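You operate a simulated robot arm through the tools that you are given. There is no shell and no other tool. Be economical: measure what you need, move in short steps, check, and stop when the job is done.

The job below is to be done with a simulated two-armed robot. You get a single attempt, and the scene is never put back.

TASK
Fetch the red grease pot from the top of the hold table and set it on the jug stand. Then put the bottle labelled "light" from the top shelf of the rack in the grey bucket. Then put the beige rag on the steel scale top. Then fetch the red funnel from the top of the long steel table and set it on the top of the back table. Then press the steel scale on button to switch it on. Then put one of the clear bottles from the shelf under the air panel on the green tray. Then take the tape dispenser and leave it on top of the beige small carton on the top of the long steel table. Then take the open bottle on the top of the pack table and put it away on the second shelf from the bottom of the blue rack. The order counts. Set down upright: red grease pot, clear bottle, tape dispenser, open bottle.

The check looks at the end state, three seconds after you hand in, the way a careful person would. Anything else that was tipped, shoved, dropped, spilled or broken makes it a failure.

THE ROBOT
Two 7-joint arms with two-finger parallel grippers on one trunk, on a base that drives. Base frame: it is fixed to the floor where the robot stands at the start and does not move with it; the origin is under the middle of the robot, x ahead of it, y to its left, z up; the surface under the hand at the start is at about z = 0.8. Readings come in m, degrees, newtons and seconds.
The left shoulder is at the start at [0.02, 0.113, 1.172], the right one opposite. With the tool pointing down near the work surface each hand reaches from about 0.22 to 0.6 m from the robot's upright axis, wherever it stands, measured 20 degrees to its own side. Places, roughly: beige rag (9x6x3 cm) [-1.4, 1.7, 0.8]; bottle [-0.5, 1.25, 1.75]; clear bottle (7x7x23 cm) [-3, -1.6, 0.7]; green tray [-2.75, -1.25, 0.75]; grey bucket (26x25x25 cm) [-2.7, 3.1, 0.9]; jug stand (23x19 cm) [1.58, -1.42, 0.62]; open bottle (12x7x24 cm) [-1.9, 2.3, 0.9]; red funnel (15x15x11 cm) [-1.6, -1.6, 0.9]; red grease pot [0.5, 0, 0.75]; second shelf of the blue rack [1.1, -6.4, 0.6]; small carton [-2.25, -1, 0.75]; steel scale on button [-2.1, -1.2, 0.8]; steel scale top [-2.2, -1.3, 0.9]; tape dispenser (11x6x13 cm) [-2.1, 2.4, 0.9]; top of the back table [-2.4, -2.1, 0.8]. Payload 1.57 kg a hand.
Tool frame (each hand has its own): the origin (TCP) lies between the finger pads and is the grasp point; the fingertips stand 0.03 m ahead of it; z points along the fingers, y is the line along which they close. Largest opening 0.08 m; finger width 0.017, thickness 0.012; the body of the gripper, 0.04 by 0.082 m, starts 0.08 m behind the TCP.
Orientation is told as [roll, pitch, yaw] about the base's x, y, z axes, in that order, counted from this pose: with the fingers straight down and closing along the base's y, the tool's x points along the base's -x, its y along +y and its z along -z.

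THE INTERFACE
- The arms move only by the tool apply_moves. It takes "left_series", "right_series" or both (then of equal length, played together; a hand with none holds still); each is a list of rows, each a list of 3 entries, a list of its own where there are three numbers: the shift along the base's x, y, z in m, then the turn, a rotation vector about the base's x, y, z in degrees, then the finger opening in m, from 0 to 0.08. In form: [[[dx, dy, dz], [ax, ay, az], grip], ...]. A call has 1 to 8 rows; each row is the pose to reach, as a shift and turn from the pose commanded when the call began. A row lasts 0.2 s, in which the tool goes at most 0.05 m and 8.6 degrees; a call with a longer step from one row to the next is refused whole, and so is a gripper value outside its range. A pose out of reach is approached as far as the arm can. The call stops where the force on the tool passes 40 N (or 10 N more than at its start, if that is more) or the arm is blocked; 0.2 s more then pass. The fingers move at their own pace (about 0.045 m/s each) and stop on an object; they squeeze with about 36 N. The grip force told is the motor's: it shows also when the fingers shut on nothing. Time passes only in rows, and 0.2 s behind the last, so rows that repeat a pose let the fingers close. It gives the time, the measured TCP pose, the force on the tool (base axes), the opening and the grip force at its end, in the units of the frame above (readings bear some noise), with the torque about the TCP (base axes, N m) and any sound that the robot's microphone picked up.
- Cameras (640 x 400 px; columns grow to the right, rows downward): "scene" is now at [0.087, 0.0019, 1.3022]; the picture's right is [-0.02, -1.00, 0.00], its down [-0.61, 0.01, -0.79] and it looks along [0.79, -0.01, -0.61] (base axes); focal length 257 px, centre (320, 200). "left" rides on the left gripper at [0.072, 0.007, -0.122] in its tool frame; the picture's right is [-0.09, 1.00, 0.00], its down [-0.84, -0.08, -0.54] and it looks along [-0.54, -0.05, 0.84] (tool axes); focal length 238 px, centre (320, 200). "right" rides on the right gripper at [0.072, -0.007, -0.122] in its tool frame; the picture's right is [0.09, 1.00, 0.00], its down [-0.84, 0.08, -0.54] and it looks along [-0.54, 0.05, 0.84] (tool axes); focal length 238 px, centre (320, 200). There is no depth. A picture from a camera that has moved, and an enlarged one, comes with that camera's place and axes in the base frame and with its lens. The place of the scene camera against the robot may be out by one fixed shift of up to 0.018 m in any direction.
- camera(camera): a new picture of that camera. It takes no simulated time.
- raise_lower(by): slides the trunk up (or, below 0, down) by that many m; the arms and the scene camera ride with it, the base frame stays. It gives what a move gives, with no picture.
- roll_base(legs): drives the robot by 1 to 6 legs, each [ahead, left, turn to the left] in m, m and degrees, along the robot's own axes; the way and the turn of a leg run together, so that a leg with both is an arc; at most 1.5 m and 180 degrees a leg. The arms and the cameras ride along, it lands a little off, and it stops where it bumps. It gives what a move gives.
- pan_tilt(pan, tilt): turns the head with the scene camera to pan (to the left, within 80 degrees either way) and tilt (down, from -29 to 69), counted from straight ahead of the robot. It gives what a move gives.
- close_up(camera, box): a new picture of the part [left, top, right, bottom] of that camera's present view, enlarged. It takes no simulated time.
- finish_job(): hands the job in; it is judged then, once.

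Go step by step. Nothing tells you exact positions but the pictures and the camera data: compare them with the known pose of the tool, close in by small moves and look again before you grip or let go. The budget is 217 turns and 208 pictures, counting those below and the enlarged ones. Unless the task says otherwise, let go and move clear before handing in, and close with one line.

The tools are called as name(argument=value, ...) on one line, values as JSON. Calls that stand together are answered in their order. apply_moves: Moves the arms, as the interface text tells. Its arguments: {"type":"object","properties":{"left_series":{"type":"array"},"right_series":{"type":"array"}},"required":[]} The other tools are called the same way: raise_lower (by) slides the trunk up or down; roll_base (legs) drives the base; pan_tilt (pan, tilt) turns the head that bears the scene camera; camera (camera) takes a picture; close_up (camera, box) takes an enlarged picture of a part of a camera's view; finish_job () hands the job in.

At the start:

```text
clock: 0.0
left_ee_pos: [0.4161, 0.1917, 1.1097]
left_tcp_rot: [-0.1, 0.0, 0.0]
left_wrist_force: [-0.8, -0.6, -0.1]
left_torque: [0.0, -0.01, 0.02]
left_finger_gap: 0.0801
left_finger_force: 0.2
right_ee_pos: [0.4229, -0.1854, 1.1114]
right_tcp_rot: [0.0, 0.0, -0.1]
right_wrist_force: [-1.1, 0.3, 0.4]
right_torque: [0.06, 0.0, -0.03]
right_finger_gap: 0.0799
right_finger_force: 0.0
trunk travel left (down, up): [-0.225, 0.345]
robot x, y, heading: [-0.0015, -0.0008, -0.3]
head pan, tilt: [-0.9, 37.7]
```

scene: 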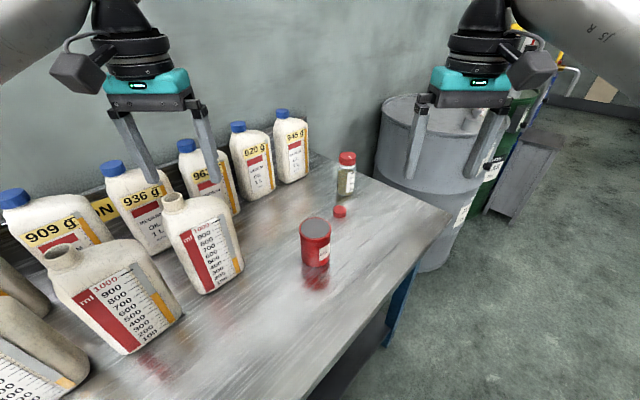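
right: 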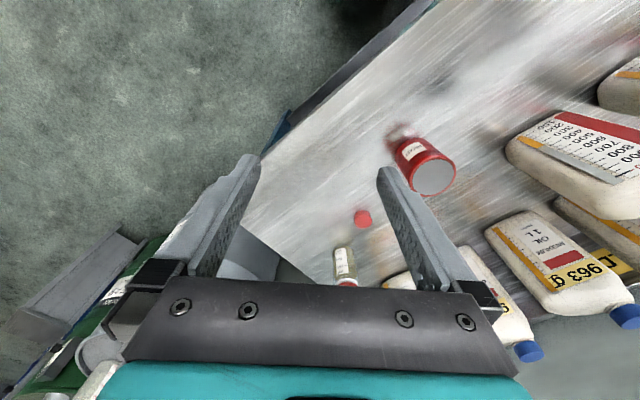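
left: 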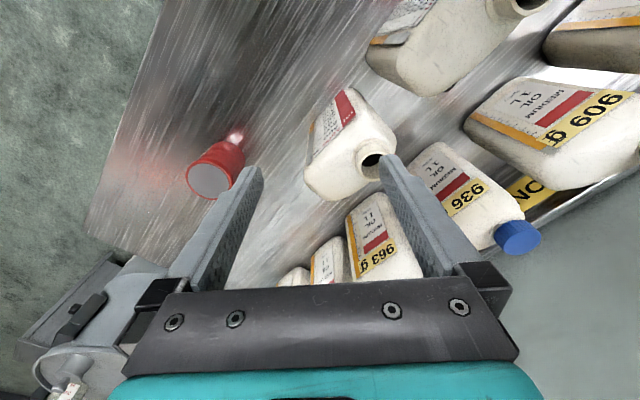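

The red pot stands near [0.51, 0.01], with its top at about z = 0.89. I'll enlarge it for its size and look around the room.

close_up(camera="scene", box=[270, 140, 380, 300])

close_up(camera="right", box=[340, 100, 500, 220])

pan_tilt(pan=-60, tilt=25)

camera(camera="scene")

pan_tilt(pan=78, tilt=10)

camera(camera="scene")

```text
2.50 times, centred on (325, 220) of scene
camera zoom: at [0.087, 0.0019, 1.3022], right [-0.02, -1.0, 0.0], down [-0.61, 0.01, -0.79], along [0.79, -0.01, -0.61], focal length 644 px, centre (308, 150)
```

zoom: 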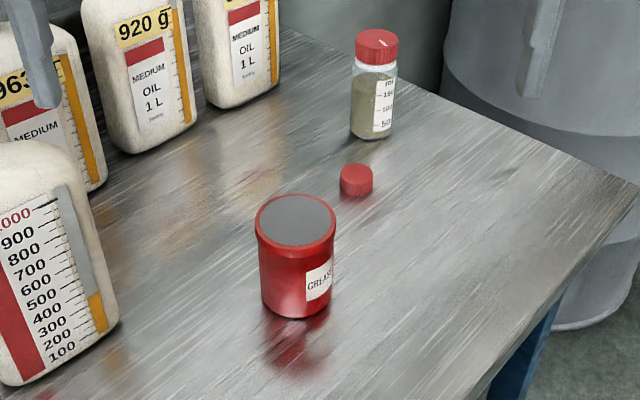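

```text
3.33 times, centred on (420, 160) of right
camera zoom: at [0.3524, -0.1924, 1.2341], right [-0.09, 1.0, 0.0], down [0.84, 0.08, 0.54], along [0.54, 0.05, -0.84], focal length 794 px, centre (-13, 333)
```

zoom: 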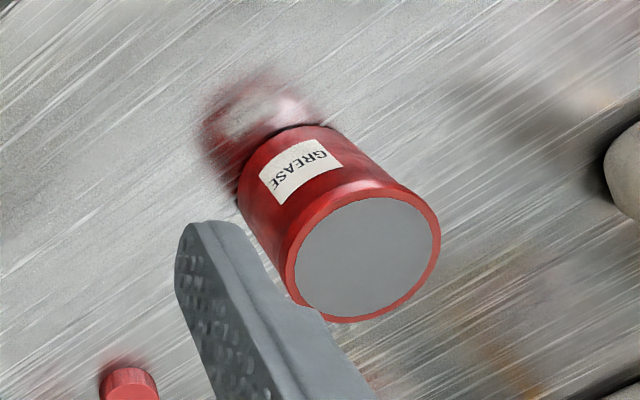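

```text
clock: 1.3
left_ee_pos: [0.4168, 0.191, 1.1112]
left_tcp_rot: [0.1, 0.1, 0.0]
left_wrist_force: [0.5, 0.3, -0.2]
left_torque: [0.02, -0.02, 0.0]
left_finger_gap: 0.0801
left_finger_force: 0.0
right_ee_pos: [0.4229, -0.1855, 1.1117]
right_tcp_rot: [-0.1, 0.1, -0.1]
right_wrist_force: [0.7, -0.4, 0.3]
right_torque: [-0.02, -0.02, -0.02]
right_finger_gap: 0.08
right_finger_force: 0.0
trunk travel left (down, up): [-0.225, 0.345]
robot x, y, heading: [0.0005, -0.0008, -0.0]
head pan, tilt: [-60.0, 25.0]
```

```text
202 pictures are left
camera scene: at [0.0466, -0.0764, 1.322], right [-0.87, -0.5, 0.0], down [-0.21, 0.37, -0.91], along [0.45, -0.78, -0.42], focal length 257 px, centre (320, 200)
```

scene: 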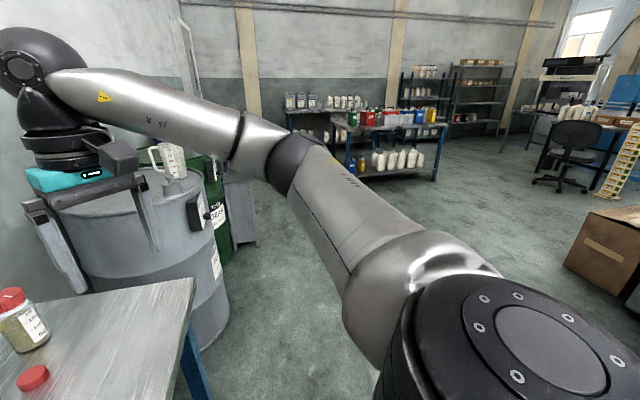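

```text
clock: 3.5
left_ee_pos: [0.4168, 0.1916, 1.1103]
left_tcp_rot: [0.0, -0.1, 0.0]
left_wrist_force: [0.4, -0.4, 0.1]
left_torque: [0.0, 0.03, 0.03]
left_finger_gap: 0.08
left_finger_force: 0.1
right_ee_pos: [0.4237, -0.1863, 1.1112]
right_tcp_rot: [0.0, 0.2, -0.1]
right_wrist_force: [-0.5, 0.4, 0.3]
right_torque: [0.0, -0.01, 0.0]
right_finger_gap: 0.08
right_finger_force: 0.1
trunk travel left (down, up): [-0.225, 0.345]
robot x, y, heading: [-0.0042, -0.0015, -0.1]
head pan, tilt: [78.0, 10.0]
```

```text
201 pictures are left
camera scene: at [0.0199, 0.0942, 1.3464], right [0.98, -0.21, 0.0], down [-0.04, -0.17, -0.98], along [0.21, 0.96, -0.17], focal length 257 px, centre (320, 200)
```

scene: 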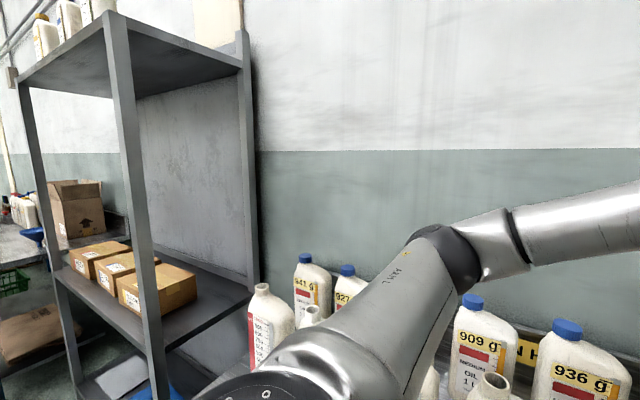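

The pot sits at about (0.510, 0.004), rim 7.5 cm wide and top at z ≈ 0.894. The right hand goes above it next, and the head turns back.

apply_moves(right_series=[[[0.017, 0.038, -0.02], [0, 0, 0], 0.08], [[0.034, 0.076, -0.04], [0, 0, 0], 0.08], [[0.052, 0.114, -0.06], [0, 0, 0], 0.08], [[0.07, 0.152, -0.08], [0, 0, 0], 0.08], [[0.087, 0.19, -0.1], [0, 0, 0], 0.08], [[0.087, 0.19, -0.13], [0, 0, 0], 0.08], [[0.087, 0.19, -0.13], [0, 0, 0], 0.08]])

pan_tilt(pan=0, tilt=38)

camera(camera="right")

camera(camera="scene")

```text
clock: 5.1
left_ee_pos: [0.4155, 0.1928, 1.1113]
left_tcp_rot: [-0.1, 0.0, 0.0]
left_wrist_force: [0.0, 0.8, 0.5]
left_torque: [0.01, -0.03, 0.0]
left_finger_gap: 0.0799
left_finger_force: 0.0
right_ee_pos: [0.5121, 0.007, 0.9797]
right_tcp_rot: [0.1, 0.0, -0.1]
right_wrist_force: [0.0, 0.4, -0.3]
right_torque: [0.02, 0.05, 0.01]
right_finger_gap: 0.08
right_finger_force: 0.0
trunk travel left (down, up): [-0.225, 0.345]
robot x, y, heading: [0.001, 0.0, 0.3]
head pan, tilt: [78.0, 10.0]
```

```text
clock: 6.6
left_ee_pos: [0.4168, 0.1909, 1.1108]
left_tcp_rot: [0.0, 0.1, -0.1]
left_wrist_force: [0.3, -0.6, -0.8]
left_torque: [0.01, 0.0, 0.01]
left_finger_gap: 0.0802
left_finger_force: 0.1
right_ee_pos: [0.5116, 0.0068, 0.9797]
right_tcp_rot: [0.1, 0.0, -0.1]
right_wrist_force: [-0.2, -0.3, 0.3]
right_torque: [0.01, -0.01, -0.02]
right_finger_gap: 0.08
right_finger_force: 0.1
trunk travel left (down, up): [-0.225, 0.345]
robot x, y, heading: [0.0005, -0.0025, -0.0]
head pan, tilt: [0.0, 38.0]
```

```text
200 pictures are left
camera right: at [0.4402, -0.0008, 1.1032], right [-0.09, 1.0, 0.0], down [0.84, 0.08, 0.54], along [0.54, 0.05, -0.84], focal length 238 px, centre (320, 200)
```

right: 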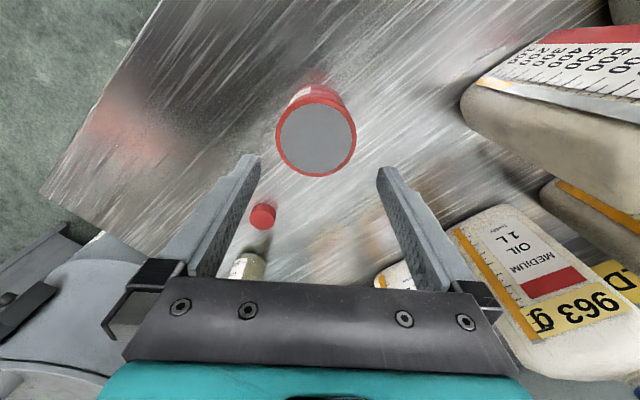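

```text
199 pictures are left
camera scene: at [0.0868, 0.0034, 1.3017], right [0.0, -1.0, 0.0], down [-0.62, 0.0, -0.79], along [0.79, 0.0, -0.62], focal length 257 px, centre (320, 200)
```

scene: 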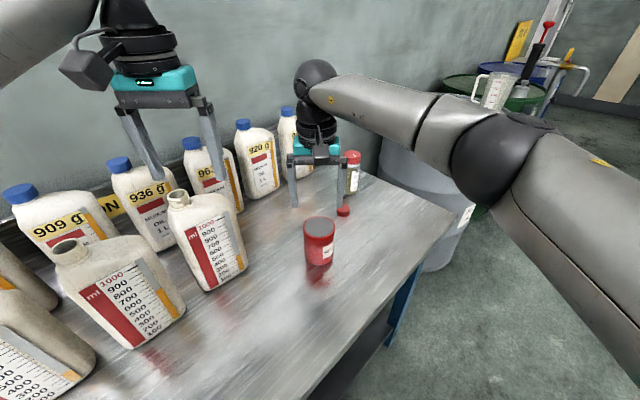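

The hover is nearly centred: lid at about (0.510, 0.002), TCP at (0.512, 0.006). I'll correct that and descend close to the rim.

apply_moves(right_series=[[[-0.001, -0.004, -0.03], [0, 0, 0], 0.08], [[-0.001, -0.004, -0.045], [0, 0, 0], 0.08], [[-0.001, -0.004, -0.045], [0, 0, 0], 0.08]])

camera(camera="right")

```text
clock: 7.4
left_ee_pos: [0.4165, 0.1916, 1.111]
left_tcp_rot: [0.1, 0.0, 0.0]
left_wrist_force: [0.2, 0.6, 0.5]
left_torque: [-0.03, -0.01, 0.02]
left_finger_gap: 0.0798
left_finger_force: 0.0
right_ee_pos: [0.5099, 0.0015, 0.9333]
right_tcp_rot: [0.0, 0.0, -0.1]
right_wrist_force: [-0.5, -0.4, 0.3]
right_torque: [0.0, -0.01, 0.0]
right_finger_gap: 0.0799
right_finger_force: 0.1
trunk travel left (down, up): [-0.225, 0.345]
robot x, y, heading: [-0.0044, -0.0004, 0.2]
head pan, tilt: [0.0, 38.0]
```

```text
198 pictures are left
camera right: at [0.4388, -0.0054, 1.0567], right [-0.09, 1.0, 0.0], down [0.84, 0.08, 0.54], along [0.54, 0.05, -0.84], focal length 238 px, centre (320, 200)
```

right: 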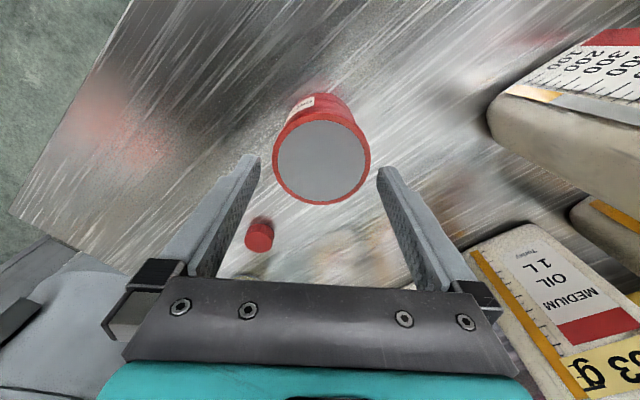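

The fingers straddle the lid well, so I go down and close on the body below the rim.

apply_moves(right_series=[[[0, 0.001, -0.02], [0, 0, 0], 0.08], [[0, 0.001, -0.04], [0, 0, 0], 0.08], [[0, 0.001, -0.06], [0, 0, 0], 0.08], [[0, 0.001, -0.078], [0, 0, 0], 0.08], [[0, 0.001, -0.078], [0, 0, 0], 0.06], [[0, 0.001, -0.078], [0, 0, 0], 0.05], [[0, 0.001, -0.078], [0, 0, 0], 0.04]])

camera(camera="right")

```text
clock: 9.0
left_ee_pos: [0.4166, 0.1909, 1.1103]
left_tcp_rot: [0.0, 0.0, -0.1]
left_wrist_force: [0.4, 0.7, 0.6]
left_torque: [-0.01, 0.0, 0.04]
left_finger_gap: 0.0798
left_finger_force: 0.1
right_ee_pos: [0.5084, 0.0016, 0.8566]
right_tcp_rot: [0.0, 0.1, -0.1]
right_wrist_force: [-0.6, 0.2, -0.1]
right_torque: [0.12, 0.01, 0.01]
right_finger_gap: 0.0715
right_finger_force: 36.1
trunk travel left (down, up): [-0.225, 0.345]
robot x, y, heading: [0.0004, 0.002, -0.1]
head pan, tilt: [0.0, 38.0]
```

```text
197 pictures are left
camera right: at [0.4376, -0.0048, 0.9803], right [-0.09, 1.0, 0.0], down [0.84, 0.08, 0.54], along [0.54, 0.05, -0.84], focal length 238 px, centre (320, 200)
```

right: 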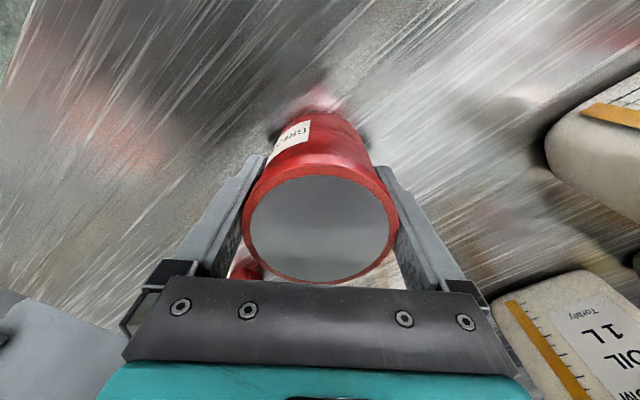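

The pot is held at a 7.15 cm gap. I'll lift it, pull it back, and look towards the jug stand.

apply_moves(right_series=[[[0, 0, 0.04], [0, 0, 0], 0.04], [[0, 0, 0.085], [0, 0, 0], 0.04], [[0, 0, 0.13], [0, 0, 0], 0.04], [[-0.02, -0.04, 0.15], [0, 0, 0], 0.04], [[-0.04, -0.08, 0.165], [0, 0, 0], 0.04], [[-0.06, -0.12, 0.18], [0, 0, 0], 0.04], [[-0.08, -0.16, 0.19], [0, 0, 0], 0.04], [[-0.1, -0.2, 0.2], [0, 0, 0], 0.04]])

pan_tilt(pan=-42, tilt=30)

camera(camera="scene")

```text
clock: 10.8
left_ee_pos: [0.4165, 0.1903, 1.1106]
left_tcp_rot: [-0.1, 0.0, 0.1]
left_wrist_force: [0.1, 0.3, 0.2]
left_torque: [0.03, -0.02, -0.01]
left_finger_gap: 0.0799
left_finger_force: 0.0
right_ee_pos: [0.4053, -0.1984, 1.0586]
right_tcp_rot: [0.0, 0.1, 0.0]
right_wrist_force: [-0.7, 0.1, -0.2]
right_torque: [0.04, -0.01, 0.03]
right_finger_gap: 0.0399
right_finger_force: 0.0
trunk travel left (down, up): [-0.225, 0.345]
robot x, y, heading: [0.0017, 0.0003, 0.0]
head pan, tilt: [0.0, 38.0]
```

```text
clock: 11.9
left_ee_pos: [0.4164, 0.1901, 1.1119]
left_tcp_rot: [0.1, -0.1, 0.0]
left_wrist_force: [0.1, -0.4, 0.9]
left_torque: [-0.05, -0.02, 0.0]
left_finger_gap: 0.08
left_finger_force: 0.0
right_ee_pos: [0.4065, -0.1983, 1.0579]
right_tcp_rot: [-0.1, 0.1, -0.1]
right_wrist_force: [0.0, -0.8, -0.2]
right_torque: [0.02, 0.05, 0.01]
right_finger_gap: 0.0398
right_finger_force: 0.0
trunk travel left (down, up): [-0.225, 0.345]
robot x, y, heading: [-0.0023, 0.0017, -0.2]
head pan, tilt: [-42.0, 30.0]
```

```text
196 pictures are left
camera scene: at [0.0678, -0.0572, 1.3141], right [-0.67, -0.74, 0.0], down [-0.37, 0.33, -0.87], along [0.64, -0.58, -0.5], focal length 257 px, centre (320, 200)
```

scene: 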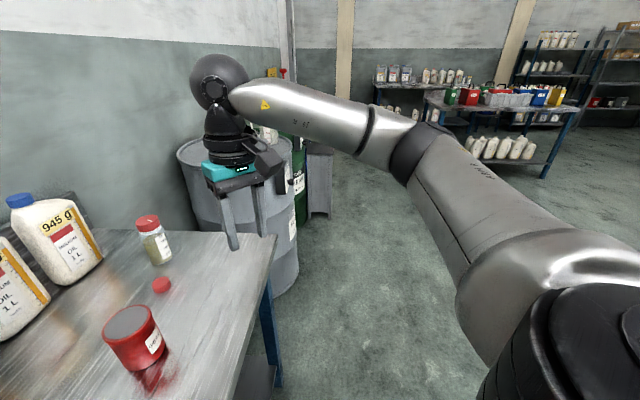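

The grip slipped and the pot was left standing on the table. I'll look at it closely.

close_up(camera="scene", box=[60, 260, 220, 400])

camera(camera="right")

camera(camera="left")

```text
2.86 times, centred on (140, 330) of scene
camera zoom: at [0.0678, -0.0572, 1.3141], right [-0.67, -0.74, 0.0], down [-0.37, 0.33, -0.87], along [0.64, -0.58, -0.5], focal length 735 px, centre (834, -171)
```

zoom: 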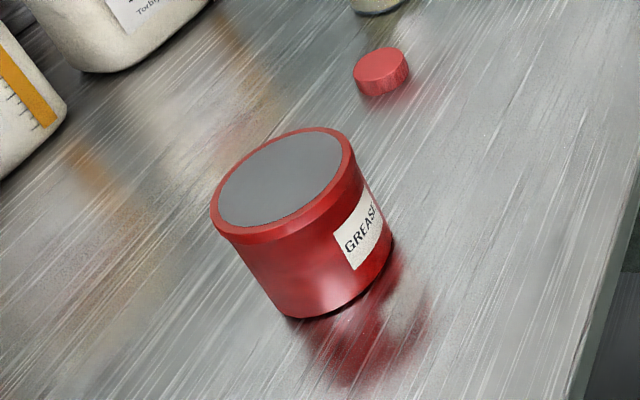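

```text
194 pictures are left
camera right: at [0.336, -0.2048, 1.1813], right [-0.09, 1.0, 0.0], down [0.84, 0.08, 0.54], along [0.54, 0.05, -0.84], focal length 238 px, centre (320, 200)
```

right: 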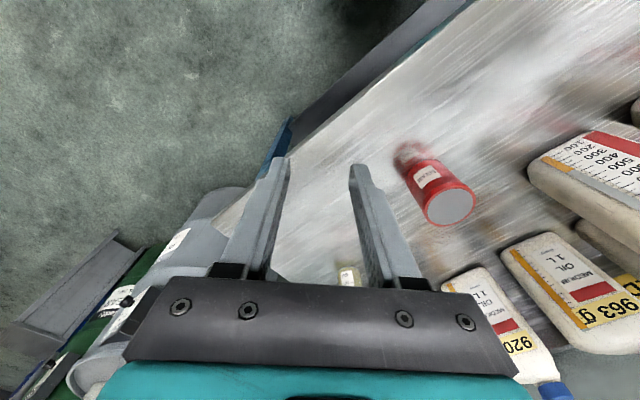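

```text
193 pictures are left
camera left: at [0.3448, 0.1974, 1.2319], right [0.09, 1.0, 0.0], down [0.84, -0.08, 0.54], along [0.54, -0.05, -0.84], focal length 238 px, centre (320, 200)
```

left: 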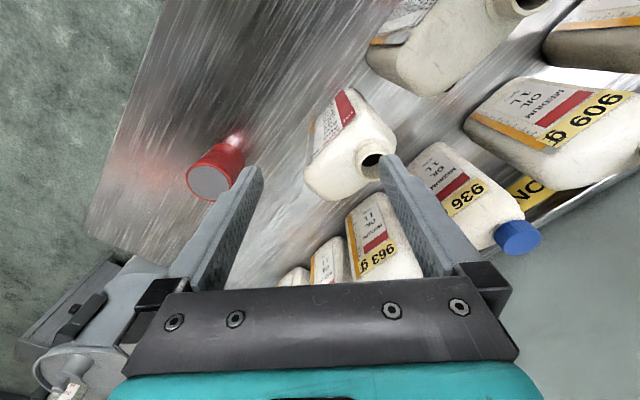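

The pot hasn't moved. The wide rim probably took the grip above the pads, so I'll go again with the TCP at rim height and lift slowly.

apply_moves(right_series=[[[0.0, 0.0, 0], [0, 0, 0], 0.08], [[0.022, 0.043, -0.01], [0, 0, 0], 0.08], [[0.042, 0.083, -0.02], [0, 0, 0], 0.08], [[0.062, 0.123, -0.04], [0, 0, 0], 0.08], [[0.082, 0.163, -0.055], [0, 0, 0], 0.08], [[0.101, 0.2, -0.07], [0, 0, 0], 0.08], [[0.101, 0.2, -0.11], [0, 0, 0], 0.08], [[0.101, 0.2, -0.125], [0, 0, 0], 0.08]])

camera(camera="right")

```text
clock: 13.7
left_ee_pos: [0.4161, 0.1906, 1.1109]
left_tcp_rot: [0.0, -0.1, -0.1]
left_wrist_force: [-0.4, 0.5, 0.1]
left_torque: [-0.01, -0.02, -0.01]
left_finger_gap: 0.08
left_finger_force: 0.0
right_ee_pos: [0.5117, 0.0033, 0.9328]
right_tcp_rot: [0.1, 0.0, 0.0]
right_wrist_force: [0.6, -0.9, -0.1]
right_torque: [0.04, 0.02, 0.03]
right_finger_gap: 0.0799
right_finger_force: 0.1
trunk travel left (down, up): [-0.225, 0.345]
robot x, y, heading: [0.0015, -0.0, 0.1]
head pan, tilt: [-42.0, 30.0]
```

```text
192 pictures are left
camera right: at [0.4407, -0.0042, 1.0557], right [-0.09, 1.0, 0.0], down [0.84, 0.08, 0.54], along [0.54, 0.05, -0.84], focal length 238 px, centre (320, 200)
```

right: 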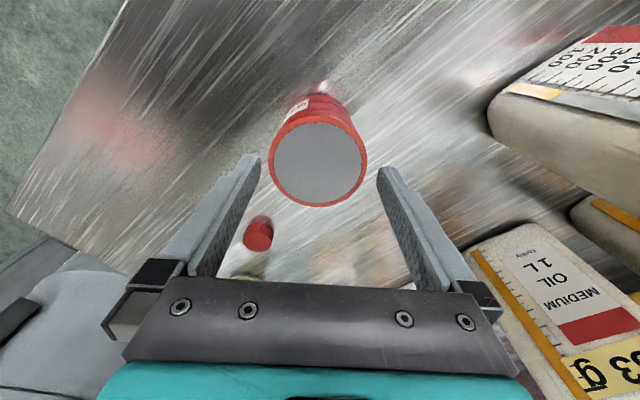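

Still centred. I'll go down to rim height, close, and make a small slow lift.

apply_moves(right_series=[[[0, 0, -0.025], [0, 0, 0], 0.08], [[0, 0, -0.047], [0, 0, 0], 0.08], [[0, 0, -0.047], [0, 0, 0], 0.04], [[0, 0, -0.047], [0, 0, 0], 0.04], [[0, 0, -0.047], [0, 0, 0], 0.04], [[0, 0, -0.043], [0, 0, 0], 0.04], [[0, 0, -0.037], [0, 0, 0], 0.04], [[0, 0, -0.03], [0, 0, 0], 0.04]])

camera(camera="right")

```text
clock: 15.5
left_ee_pos: [0.4165, 0.1908, 1.1106]
left_tcp_rot: [0.0, 0.0, 0.0]
left_wrist_force: [0.2, -0.2, 0.1]
left_torque: [0.0, 0.0, -0.03]
left_finger_gap: 0.0799
left_finger_force: 0.1
right_ee_pos: [0.5095, 0.0025, 0.9029]
right_tcp_rot: [0.1, 0.1, -0.1]
right_wrist_force: [0.8, 0.0, -4.3]
right_torque: [0.01, 0.01, 0.0]
right_finger_gap: 0.0717
right_finger_force: 35.8
trunk travel left (down, up): [-0.225, 0.345]
robot x, y, heading: [0.0032, -0.0004, 0.0]
head pan, tilt: [-42.0, 30.0]
```

```text
191 pictures are left
camera right: at [0.4386, -0.0048, 1.0263], right [-0.09, 1.0, 0.0], down [0.84, 0.08, 0.54], along [0.54, 0.05, -0.84], focal length 238 px, centre (320, 200)
```

right: 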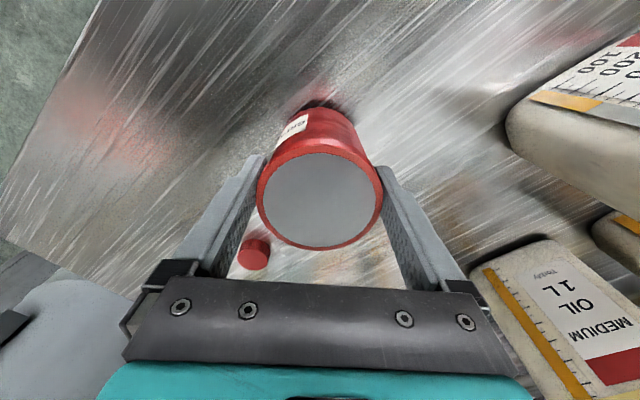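

The tool now carries 4.3 N, so the pot is up. I'll continue gently, upward and back.

apply_moves(right_series=[[[0, 0, 0.012], [0, 0, 0], 0.04], [[0, 0, 0.027], [0, 0, 0], 0.04], [[0, 0, 0.042], [0, 0, 0], 0.04], [[0, 0, 0.057], [0, 0, 0], 0.04], [[0, 0, 0.072], [0, 0, 0], 0.04], [[0, 0, 0.087], [0, 0, 0], 0.04], [[0, 0, 0.102], [0, 0, 0], 0.04], [[0, 0, 0.112], [0, 0, 0], 0.04]])

apply_moves(right_series=[[[-0.015, -0.02, 0.01], [0, 0, 0], 0.04], [[-0.035, -0.045, 0.02], [0, 0, 0], 0.04], [[-0.055, -0.07, 0.03], [0, 0, 0], 0.04], [[-0.075, -0.095, 0.04], [0, 0, 0], 0.04], [[-0.095, -0.12, 0.05], [0, 0, 0], 0.04], [[-0.115, -0.145, 0.06], [0, 0, 0], 0.04], [[-0.135, -0.17, 0.07], [0, 0, 0], 0.04], [[-0.15, -0.19, 0.08], [0, 0, 0], 0.04]])

camera(camera="scene")

```text
clock: 17.3
left_ee_pos: [0.4157, 0.1924, 1.1115]
left_tcp_rot: [0.0, 0.0, 0.1]
left_wrist_force: [0.2, -0.5, -0.4]
left_torque: [0.02, 0.02, 0.0]
left_finger_gap: 0.08
left_finger_force: 0.1
right_ee_pos: [0.5098, 0.0018, 1.0153]
right_tcp_rot: [0.1, 0.0, 0.0]
right_wrist_force: [0.1, 0.3, -4.3]
right_torque: [-0.02, 0.02, 0.01]
right_finger_gap: 0.0717
right_finger_force: 35.7
trunk travel left (down, up): [-0.225, 0.345]
robot x, y, heading: [-0.0011, 0.0036, -0.1]
head pan, tilt: [-42.0, 30.0]
```

```text
clock: 19.1
left_ee_pos: [0.4165, 0.1904, 1.111]
left_tcp_rot: [-0.1, 0.0, 0.0]
left_wrist_force: [-0.6, 0.4, 0.1]
left_torque: [0.01, 0.0, -0.02]
left_finger_gap: 0.0801
left_finger_force: 0.0
right_ee_pos: [0.3588, -0.1881, 1.0952]
right_tcp_rot: [0.1, 0.0, 0.0]
right_wrist_force: [0.4, -0.3, -4.7]
right_torque: [0.01, 0.01, 0.0]
right_finger_gap: 0.0715
right_finger_force: 36.0
trunk travel left (down, up): [-0.225, 0.345]
robot x, y, heading: [0.0016, 0.0, 0.2]
head pan, tilt: [-42.0, 30.0]
```

```text
190 pictures are left
camera scene: at [0.0676, -0.0576, 1.3141], right [-0.67, -0.74, 0.0], down [-0.37, 0.33, -0.87], along [0.64, -0.58, -0.5], focal length 257 px, centre (320, 200)
```

scene: 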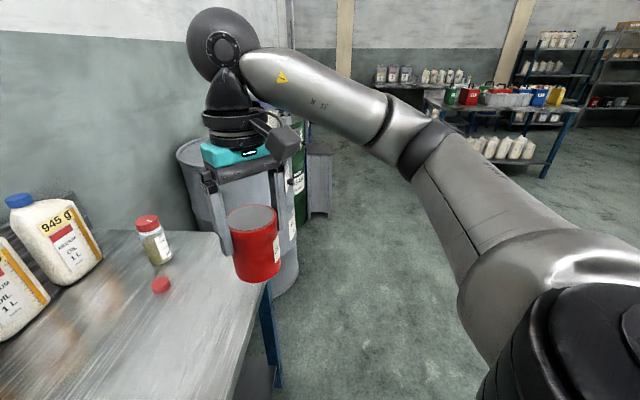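

The pot is secure, and the jug stand is the small grey stand past the green drum. I'll back off, turn along the wall, and drive towards it.

roll_base(legs=[[-0.15, -0.2, 0], [0, 0, -48], [0.95, 0, 0], [0.6, 0, 0]])

pan_tilt(pan=15, tilt=35)

camera(camera="scene")

```text
clock: 30.5
left_ee_pos: [1.2799, -1.5225, 1.1109]
left_tcp_rot: [0.1, 0.0, -48.5]
left_wrist_force: [0.7, -0.7, 1.1]
left_torque: [0.02, 0.02, -0.01]
left_finger_gap: 0.0799
left_finger_force: 0.1
right_ee_pos: [0.9576, -1.7326, 1.0951]
right_tcp_rot: [0.0, 0.0, -48.6]
right_wrist_force: [-0.5, 0.9, -4.0]
right_torque: [0.0, 0.02, 0.0]
right_finger_gap: 0.0714
right_finger_force: 35.8
trunk travel left (down, up): [-0.225, 0.345]
robot x, y, heading: [0.8598, -1.3402, -48.5]
head pan, tilt: [-42.0, 30.0]
```

```text
clock: 31.8
left_ee_pos: [1.279, -1.5242, 1.1121]
left_tcp_rot: [0.0, 0.0, -48.6]
left_wrist_force: [-0.3, 0.1, 0.9]
left_torque: [-0.05, -0.06, 0.01]
left_finger_gap: 0.0799
left_finger_force: 0.0
right_ee_pos: [0.9574, -1.7316, 1.0934]
right_tcp_rot: [0.0, 0.1, -48.7]
right_wrist_force: [-0.4, -0.6, -3.8]
right_torque: [0.04, -0.01, 0.01]
right_finger_gap: 0.0715
right_finger_force: 36.5
trunk travel left (down, up): [-0.225, 0.345]
robot x, y, heading: [0.8597, -1.3368, -48.6]
head pan, tilt: [15.0, 35.0]
```

```text
189 pictures are left
camera scene: at [0.9302, -1.3908, 1.3063], right [-0.55, -0.83, 0.0], down [-0.48, 0.32, -0.82], along [0.68, -0.45, -0.57], focal length 257 px, centre (320, 200)
```

scene: 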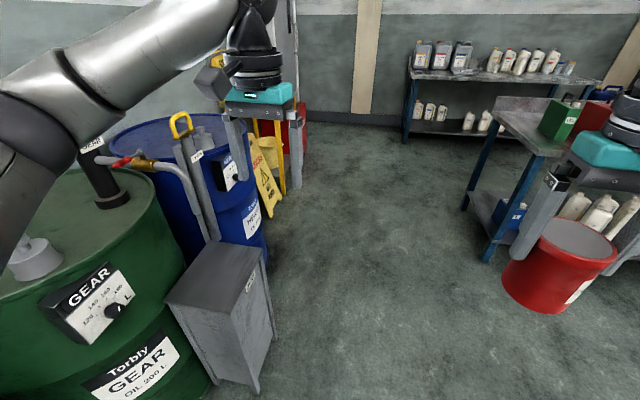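

The stand's top centre comes out near (1.585, -1.41) at z ≈ 0.62. Pipes hang near its back corner, so I'll enlarge that part.

close_up(camera="scene", box=[80, 90, 320, 390])

camera(camera="left")

```text
1.33 times, centred on (200, 240) of scene
camera zoom: at [0.9302, -1.3908, 1.3063], right [-0.55, -0.83, 0.0], down [-0.48, 0.32, -0.82], along [0.68, -0.45, -0.57], focal length 343 px, centre (480, 147)
```

zoom: 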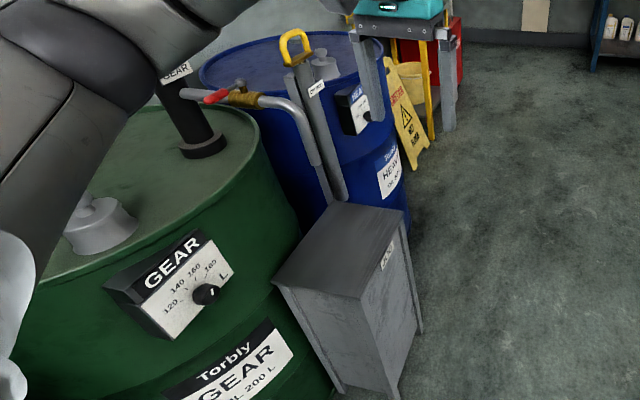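

```text
187 pictures are left
camera left: at [1.2364, -1.4655, 1.2318], right [0.81, 0.59, 0.0], down [0.5, -0.68, 0.54], along [0.32, -0.44, -0.84], focal length 238 px, centre (320, 200)
```

left: 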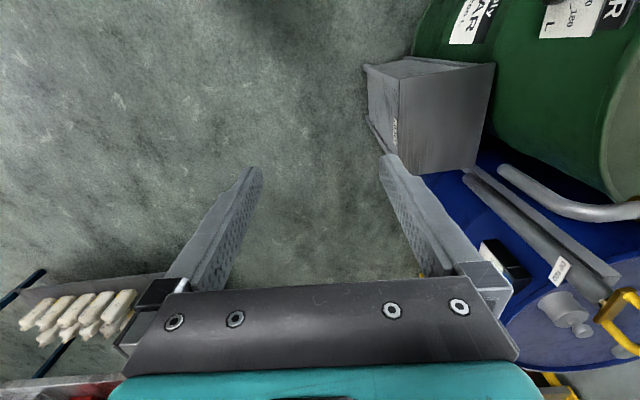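

The spout and a yellow-handled bar are on the wall side of the stand, so I'll come from the room side and aim slightly roomward of centre. Next I move forward and turn to face the wall.

roll_base(legs=[[0.42, 0, 0], [0, 0, 95]])

pan_tilt(pan=-15, tilt=50)

camera(camera="scene")

camera(camera="right")

```text
clock: 38.4
left_ee_pos: [1.2893, -1.2216, 1.1106]
left_tcp_rot: [0.0, 0.1, 46.4]
left_wrist_force: [-0.3, -0.9, -0.5]
left_torque: [-0.03, 0.04, 0.04]
left_finger_gap: 0.0801
left_finger_force: 0.1
right_ee_pos: [1.5251, -1.5252, 1.0944]
right_tcp_rot: [0.0, 0.1, 46.4]
right_wrist_force: [0.0, 0.2, -4.1]
right_torque: [-0.04, 0.04, 0.0]
right_finger_gap: 0.0716
right_finger_force: 36.2
trunk travel left (down, up): [-0.225, 0.345]
robot x, y, heading: [1.14, -1.654, 46.5]
head pan, tilt: [15.0, 35.0]
```

```text
clock: 39.4
left_ee_pos: [1.2901, -1.2211, 1.1127]
left_tcp_rot: [0.0, 0.0, 46.4]
left_wrist_force: [0.0, 0.5, 0.3]
left_torque: [0.0, -0.01, 0.04]
left_finger_gap: 0.08
left_finger_force: 0.0
right_ee_pos: [1.5239, -1.5232, 1.0948]
right_tcp_rot: [0.0, 0.1, 46.4]
right_wrist_force: [0.0, 0.1, -4.5]
right_torque: [-0.02, 0.02, 0.01]
right_finger_gap: 0.0716
right_finger_force: 35.9
trunk travel left (down, up): [-0.225, 0.345]
robot x, y, heading: [1.1403, -1.6528, 46.3]
head pan, tilt: [-15.0, 50.0]
```

```text
186 pictures are left
camera scene: at [1.2034, -1.6039, 1.2846], right [0.52, -0.85, 0.0], down [-0.65, -0.4, -0.64], along [0.55, 0.34, -0.77], focal length 257 px, centre (320, 200)
```

scene: 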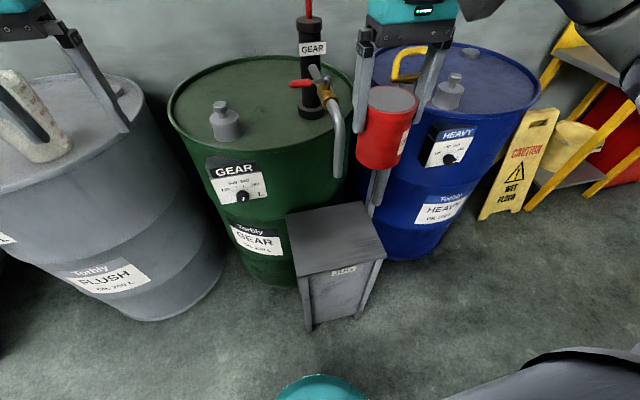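

```text
185 pictures are left
camera right: at [1.4806, -1.5808, 1.2184], right [-0.78, 0.62, 0.0], down [0.52, 0.66, 0.54], along [0.34, 0.42, -0.84], focal length 238 px, centre (320, 200)
```

right: 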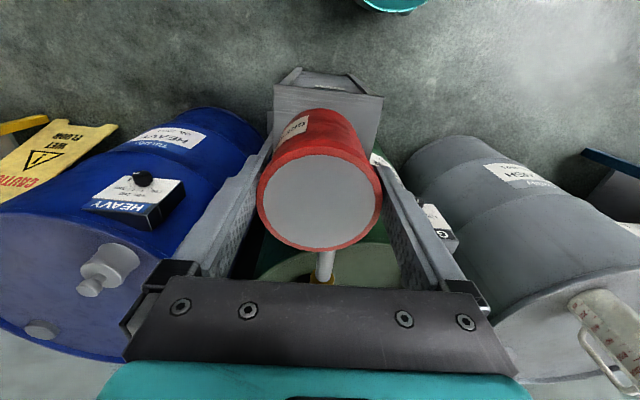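

The stand's centre is (1.58, -1.42), with the spout overhanging its wall side. I'll aim for (1.558, -1.446), move the pot above that, and lower the trunk a bit.

apply_moves(right_series=[[[0.009, 0.02, -0.01], [0, 0, 0], 0.04], [[0.018, 0.04, -0.02], [0, 0, 0], 0.04], [[0.026, 0.06, -0.03], [0, 0, 0], 0.04], [[0.0335, 0.078, -0.04], [0, 0, 0], 0.04], [[0.0335, 0.078, -0.06], [0, 0, 0], 0.04], [[0.0335, 0.078, -0.08], [0, 0, 0], 0.04], [[0.0335, 0.078, -0.1], [0, 0, 0], 0.04]])

raise_lower(by=-0.15)

camera(camera="scene")

camera(camera="right")

```text
clock: 41.0
left_ee_pos: [1.285, -1.2229, 1.1123]
left_tcp_rot: [-0.1, -0.2, 46.3]
left_wrist_force: [0.2, 0.3, -0.6]
left_torque: [0.02, 0.02, 0.0]
left_finger_gap: 0.0801
left_finger_force: 0.1
right_ee_pos: [1.5516, -1.4474, 0.9946]
right_tcp_rot: [0.3, 0.4, 46.8]
right_wrist_force: [-26.4, -13.7, 8.2]
right_torque: [-0.14, 0.31, 0.16]
right_finger_gap: 0.0715
right_finger_force: 36.0
trunk travel left (down, up): [-0.225, 0.345]
robot x, y, heading: [1.1393, -1.6536, 46.5]
head pan, tilt: [-15.0, 50.0]
```

```text
clock: 42.1
left_ee_pos: [1.2873, -1.2238, 1.011]
left_tcp_rot: [0.0, -0.1, 46.5]
left_wrist_force: [-0.2, -0.4, 0.6]
left_torque: [0.02, 0.0, -0.02]
left_finger_gap: 0.0801
left_finger_force: 0.0
right_ee_pos: [1.5568, -1.4482, 0.902]
right_tcp_rot: [0.3, -0.9, 46.4]
right_wrist_force: [-13.5, -14.3, 4.6]
right_torque: [1.36, -1.43, -0.11]
right_finger_gap: 0.0716
right_finger_force: 35.8
trunk travel left (down, up): [-0.126, 0.444]
robot x, y, heading: [1.1418, -1.6558, 46.5]
head pan, tilt: [-15.0, 50.0]
stopped: the force on the tool passed its limit at 50 N (the readings are from after the stop); the commanded pose is now the measured one
```

```text
184 pictures are left
camera scene: at [1.2014, -1.6065, 1.1847], right [0.52, -0.85, 0.0], down [-0.65, -0.4, -0.64], along [0.55, 0.34, -0.76], focal length 257 px, centre (320, 200)
```

scene: 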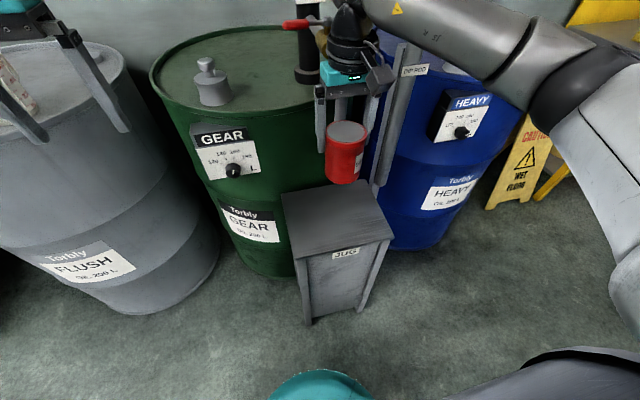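

```text
183 pictures are left
camera right: at [1.5131, -1.5064, 1.0246], right [-0.78, 0.62, 0.0], down [0.52, 0.65, 0.56], along [0.34, 0.44, -0.83], focal length 238 px, centre (320, 200)
```

right: 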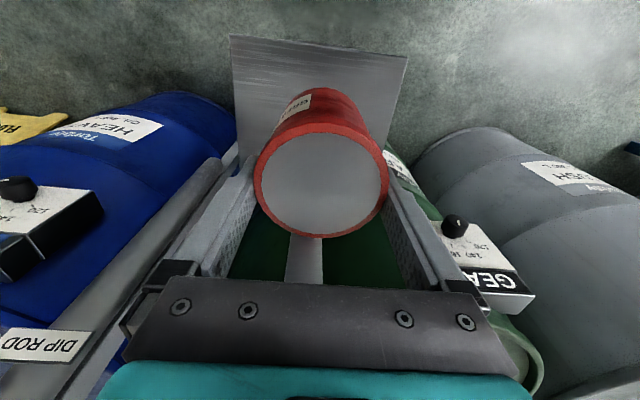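

The gripper has touched the spout. I'll back straight off towards the robot and look at the spout unobstructed.

apply_moves(right_series=[[[-0.013, -0.015, 0.0], [0, 0, 0], 0.04], [[-0.026, -0.03, 0], [0, 0, 0], 0.04], [[-0.046, -0.05, 0], [0, 0, 0], 0.04], [[-0.066, -0.07, 0], [0, 0, 0], 0.04], [[-0.086, -0.09, 0], [0, 0, 0], 0.04], [[-0.086, -0.09, 0], [0, 0, 0], 0.04]])

camera(camera="scene")

camera(camera="right")

camera(camera="left")

```text
clock: 43.5
left_ee_pos: [1.2888, -1.2205, 1.011]
left_tcp_rot: [0.0, 0.0, 46.4]
left_wrist_force: [-0.2, -0.1, 0.0]
left_torque: [0.02, -0.01, 0.02]
left_finger_gap: 0.0798
left_finger_force: 0.1
right_ee_pos: [1.4756, -1.5349, 0.9021]
right_tcp_rot: [0.3, -0.9, 46.2]
right_wrist_force: [0.3, 0.2, -4.2]
right_torque: [0.05, -0.05, 0.0]
right_finger_gap: 0.0716
right_finger_force: 35.5
trunk travel left (down, up): [-0.126, 0.444]
robot x, y, heading: [1.1391, -1.6559, 46.4]
head pan, tilt: [-15.0, 50.0]
```

```text
182 pictures are left
camera scene: at [1.2036, -1.604, 1.1851], right [0.52, -0.85, 0.0], down [-0.65, -0.4, -0.64], along [0.55, 0.33, -0.77], focal length 257 px, centre (320, 200)
```

scene: 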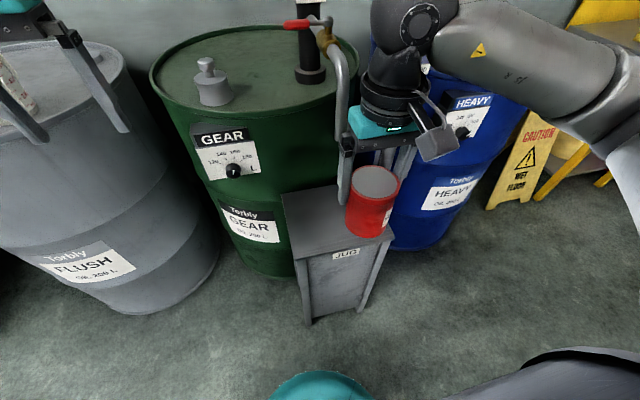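

```text
181 pictures are left
camera right: at [1.4303, -1.5938, 1.0234], right [-0.78, 0.62, 0.0], down [0.52, 0.65, 0.56], along [0.34, 0.44, -0.83], focal length 238 px, centre (320, 200)
```

right: 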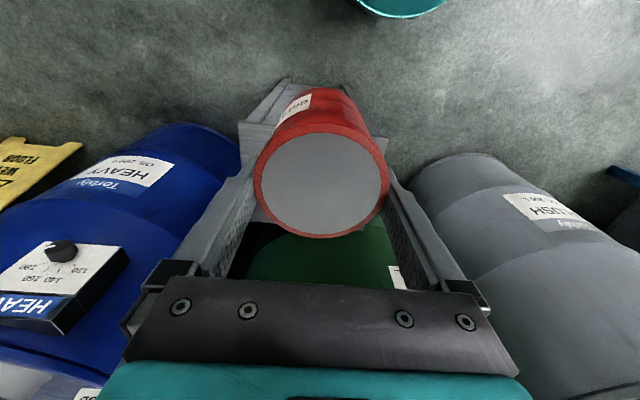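

```text
180 pictures are left
camera left: at [1.2351, -1.2692, 1.1323], right [-0.66, 0.75, 0.0], down [0.63, 0.55, 0.54], along [0.41, 0.36, -0.84], focal length 238 px, centre (320, 200)
```

left: 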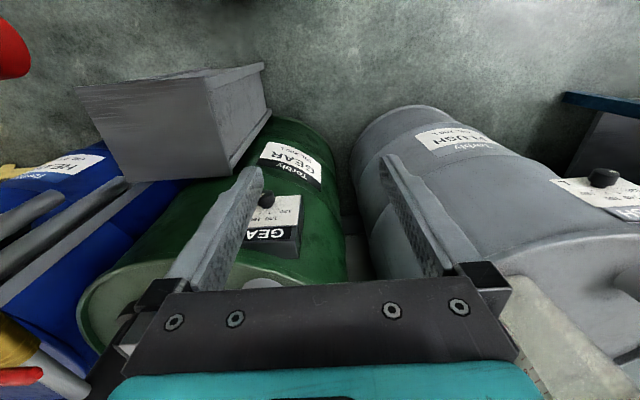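

By triangulation the spout ends right above the stand's centre, at (1.581, -1.419, 0.87). I'll place the pot on the front-left part of the stand, turning the hand so that its thin side faces the spout.

apply_moves(right_series=[[[-0.004, 0.01, -0.01], [0, 0, -7.8], 0.04], [[-0.008, 0.02, -0.02], [0, 0, -15.6], 0.04], [[-0.012, 0.03, -0.035], [0, 0, -23.5], 0.04], [[-0.016, 0.04, -0.05], [0, 0, -31.3], 0.04], [[-0.02, 0.05, -0.065], [0, 0, -39], 0.04], [[-0.024, 0.06, -0.08], [0, 0, -47], 0.04], [[-0.028, 0.066, -0.1], [0, 0, -55], 0.04], [[-0.028, 0.066, -0.12], [0, 0, -55], 0.04]])

camera(camera="scene")

camera(camera="right")

```text
clock: 45.3
left_ee_pos: [1.2894, -1.2219, 1.0115]
left_tcp_rot: [0.0, 0.0, 46.3]
left_wrist_force: [-1.2, 0.1, -0.2]
left_torque: [-0.01, 0.0, 0.02]
left_finger_gap: 0.0799
left_finger_force: 0.0
right_ee_pos: [1.4448, -1.4684, 0.7809]
right_tcp_rot: [0.4, -0.9, -9.0]
right_wrist_force: [0.9, 0.7, -4.0]
right_torque: [-0.01, -0.02, 0.04]
right_finger_gap: 0.0716
right_finger_force: 35.9
trunk travel left (down, up): [-0.126, 0.444]
robot x, y, heading: [1.1435, -1.6542, 46.4]
head pan, tilt: [-15.0, 50.0]
```

```text
179 pictures are left
camera scene: at [1.2036, -1.604, 1.1851], right [0.52, -0.85, 0.0], down [-0.65, -0.4, -0.64], along [0.55, 0.33, -0.77], focal length 257 px, centre (320, 200)
```

scene: 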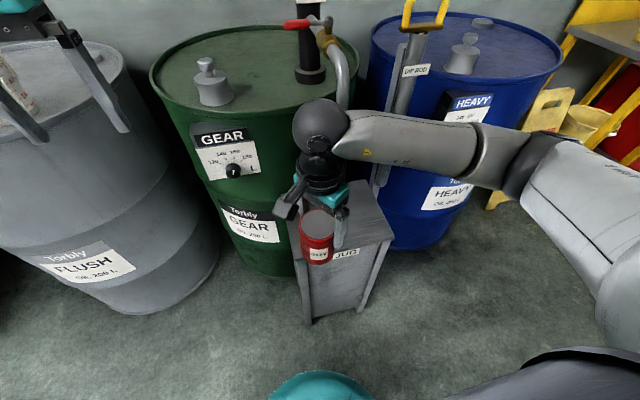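

```text
178 pictures are left
camera right: at [1.3721, -1.464, 0.9033], right [0.06, 1.0, 0.0], down [0.83, -0.05, 0.56], along [0.55, -0.03, -0.83], focal length 238 px, centre (320, 200)
```

right: 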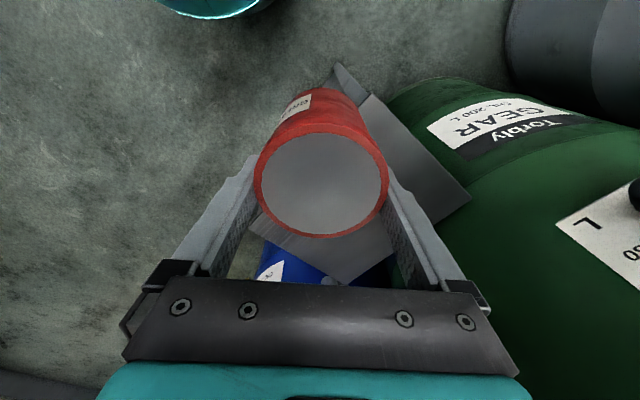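

The stand's corners agree with my estimate. I slide the pot over to (1.502, -1.409) and lower it most of the way.

apply_moves(right_series=[[[0.012, 0.013, 0], [0, 0, 0], 0.04], [[0.027, 0.028, 0], [0, 0, 0], 0.04], [[0.042, 0.043, 0], [0, 0, 0], 0.04], [[0.057, 0.059, 0], [0, 0, 0], 0.04], [[0.057, 0.059, -0.02], [0, 0, 0], 0.04], [[0.057, 0.059, -0.04], [0, 0, 0], 0.04], [[0.057, 0.059, -0.055], [0, 0, 0], 0.04]])

camera(camera="scene")

camera(camera="right")

```text
clock: 46.9
left_ee_pos: [1.2898, -1.2216, 1.0119]
left_tcp_rot: [0.0, 0.1, 46.4]
left_wrist_force: [-0.3, 0.5, -0.2]
left_torque: [0.02, -0.03, 0.01]
left_finger_gap: 0.0802
left_finger_force: 0.1
right_ee_pos: [1.5043, -1.4109, 0.7251]
right_tcp_rot: [0.4, -0.9, -8.8]
right_wrist_force: [-0.7, 0.5, -3.5]
right_torque: [0.0, -0.02, -0.01]
right_finger_gap: 0.0715
right_finger_force: 36.2
trunk travel left (down, up): [-0.126, 0.444]
robot x, y, heading: [1.138, -1.6572, 46.5]
head pan, tilt: [-15.0, 50.0]
```

```text
177 pictures are left
camera scene: at [1.2036, -1.6039, 1.1851], right [0.52, -0.85, 0.0], down [-0.65, -0.4, -0.64], along [0.55, 0.33, -0.77], focal length 257 px, centre (320, 200)
```

scene: 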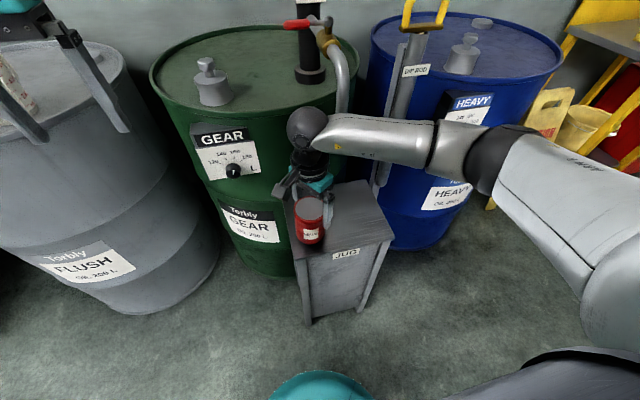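

```text
176 pictures are left
camera right: at [1.43, -1.4067, 0.8475], right [0.06, 1.0, 0.0], down [0.83, -0.05, 0.56], along [0.56, -0.03, -0.83], focal length 238 px, centre (320, 200)
```

right: 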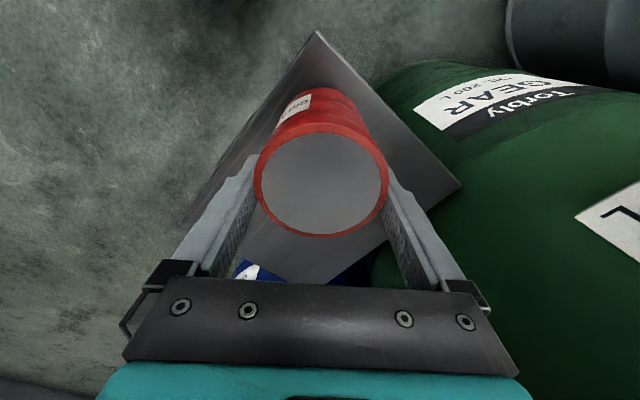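

The pot is over the stand's front-left area with margin, so I lower it carefully.

apply_moves(right_series=[[[0, 0, -0.004], [0, 0, 0], 0.04], [[0, 0, -0.008], [0, 0, 0], 0.04], [[0, 0, -0.012], [0, 0, 0], 0.04], [[0, 0, -0.016], [0, 0, 0], 0.04]])

```text
clock: 47.9
left_ee_pos: [1.2891, -1.2217, 1.012]
left_tcp_rot: [-0.1, 0.0, 46.4]
left_wrist_force: [0.2, -0.1, 0.4]
left_torque: [0.02, -0.02, 0.04]
left_finger_gap: 0.0801
left_finger_force: 0.0
right_ee_pos: [1.5038, -1.4107, 0.7101]
right_tcp_rot: [0.3, -0.9, -8.8]
right_wrist_force: [-0.6, -0.3, -4.2]
right_torque: [-0.03, -0.04, -0.01]
right_finger_gap: 0.0716
right_finger_force: 36.2
trunk travel left (down, up): [-0.126, 0.444]
robot x, y, heading: [1.1428, -1.6546, 46.5]
head pan, tilt: [-15.0, 50.0]
```

apply_moves(right_series=[[[0, 0, -0.003], [0, 0, 0], 0.04], [[0, 0, -0.006], [0, 0, 0], 0.04], [[0, 0, -0.009], [0, 0, 0], 0.04]])

close_up(camera="scene", box=[250, 140, 410, 300])

```text
clock: 48.7
left_ee_pos: [1.2881, -1.2218, 1.0118]
left_tcp_rot: [0.0, 0.0, 46.5]
left_wrist_force: [-0.4, -0.2, 0.1]
left_torque: [-0.01, 0.01, 0.0]
left_finger_gap: 0.0797
left_finger_force: 0.0
right_ee_pos: [1.5036, -1.4096, 0.7046]
right_tcp_rot: [0.5, -1.0, -8.8]
right_wrist_force: [-3.5, -4.9, 19.3]
right_torque: [-0.61, -0.37, -0.13]
right_finger_gap: 0.0717
right_finger_force: 35.8
trunk travel left (down, up): [-0.126, 0.444]
robot x, y, heading: [1.1364, -1.6548, 46.3]
head pan, tilt: [-15.0, 50.0]
```

```text
2.50 times, centred on (330, 220) of scene
camera zoom: at [1.2023, -1.605, 1.1856], right [0.52, -0.85, 0.0], down [-0.65, -0.4, -0.64], along [0.55, 0.34, -0.77], focal length 644 px, centre (295, 150)
```

zoom: 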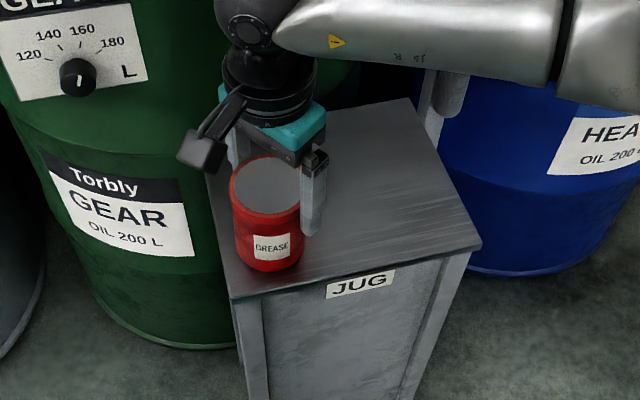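

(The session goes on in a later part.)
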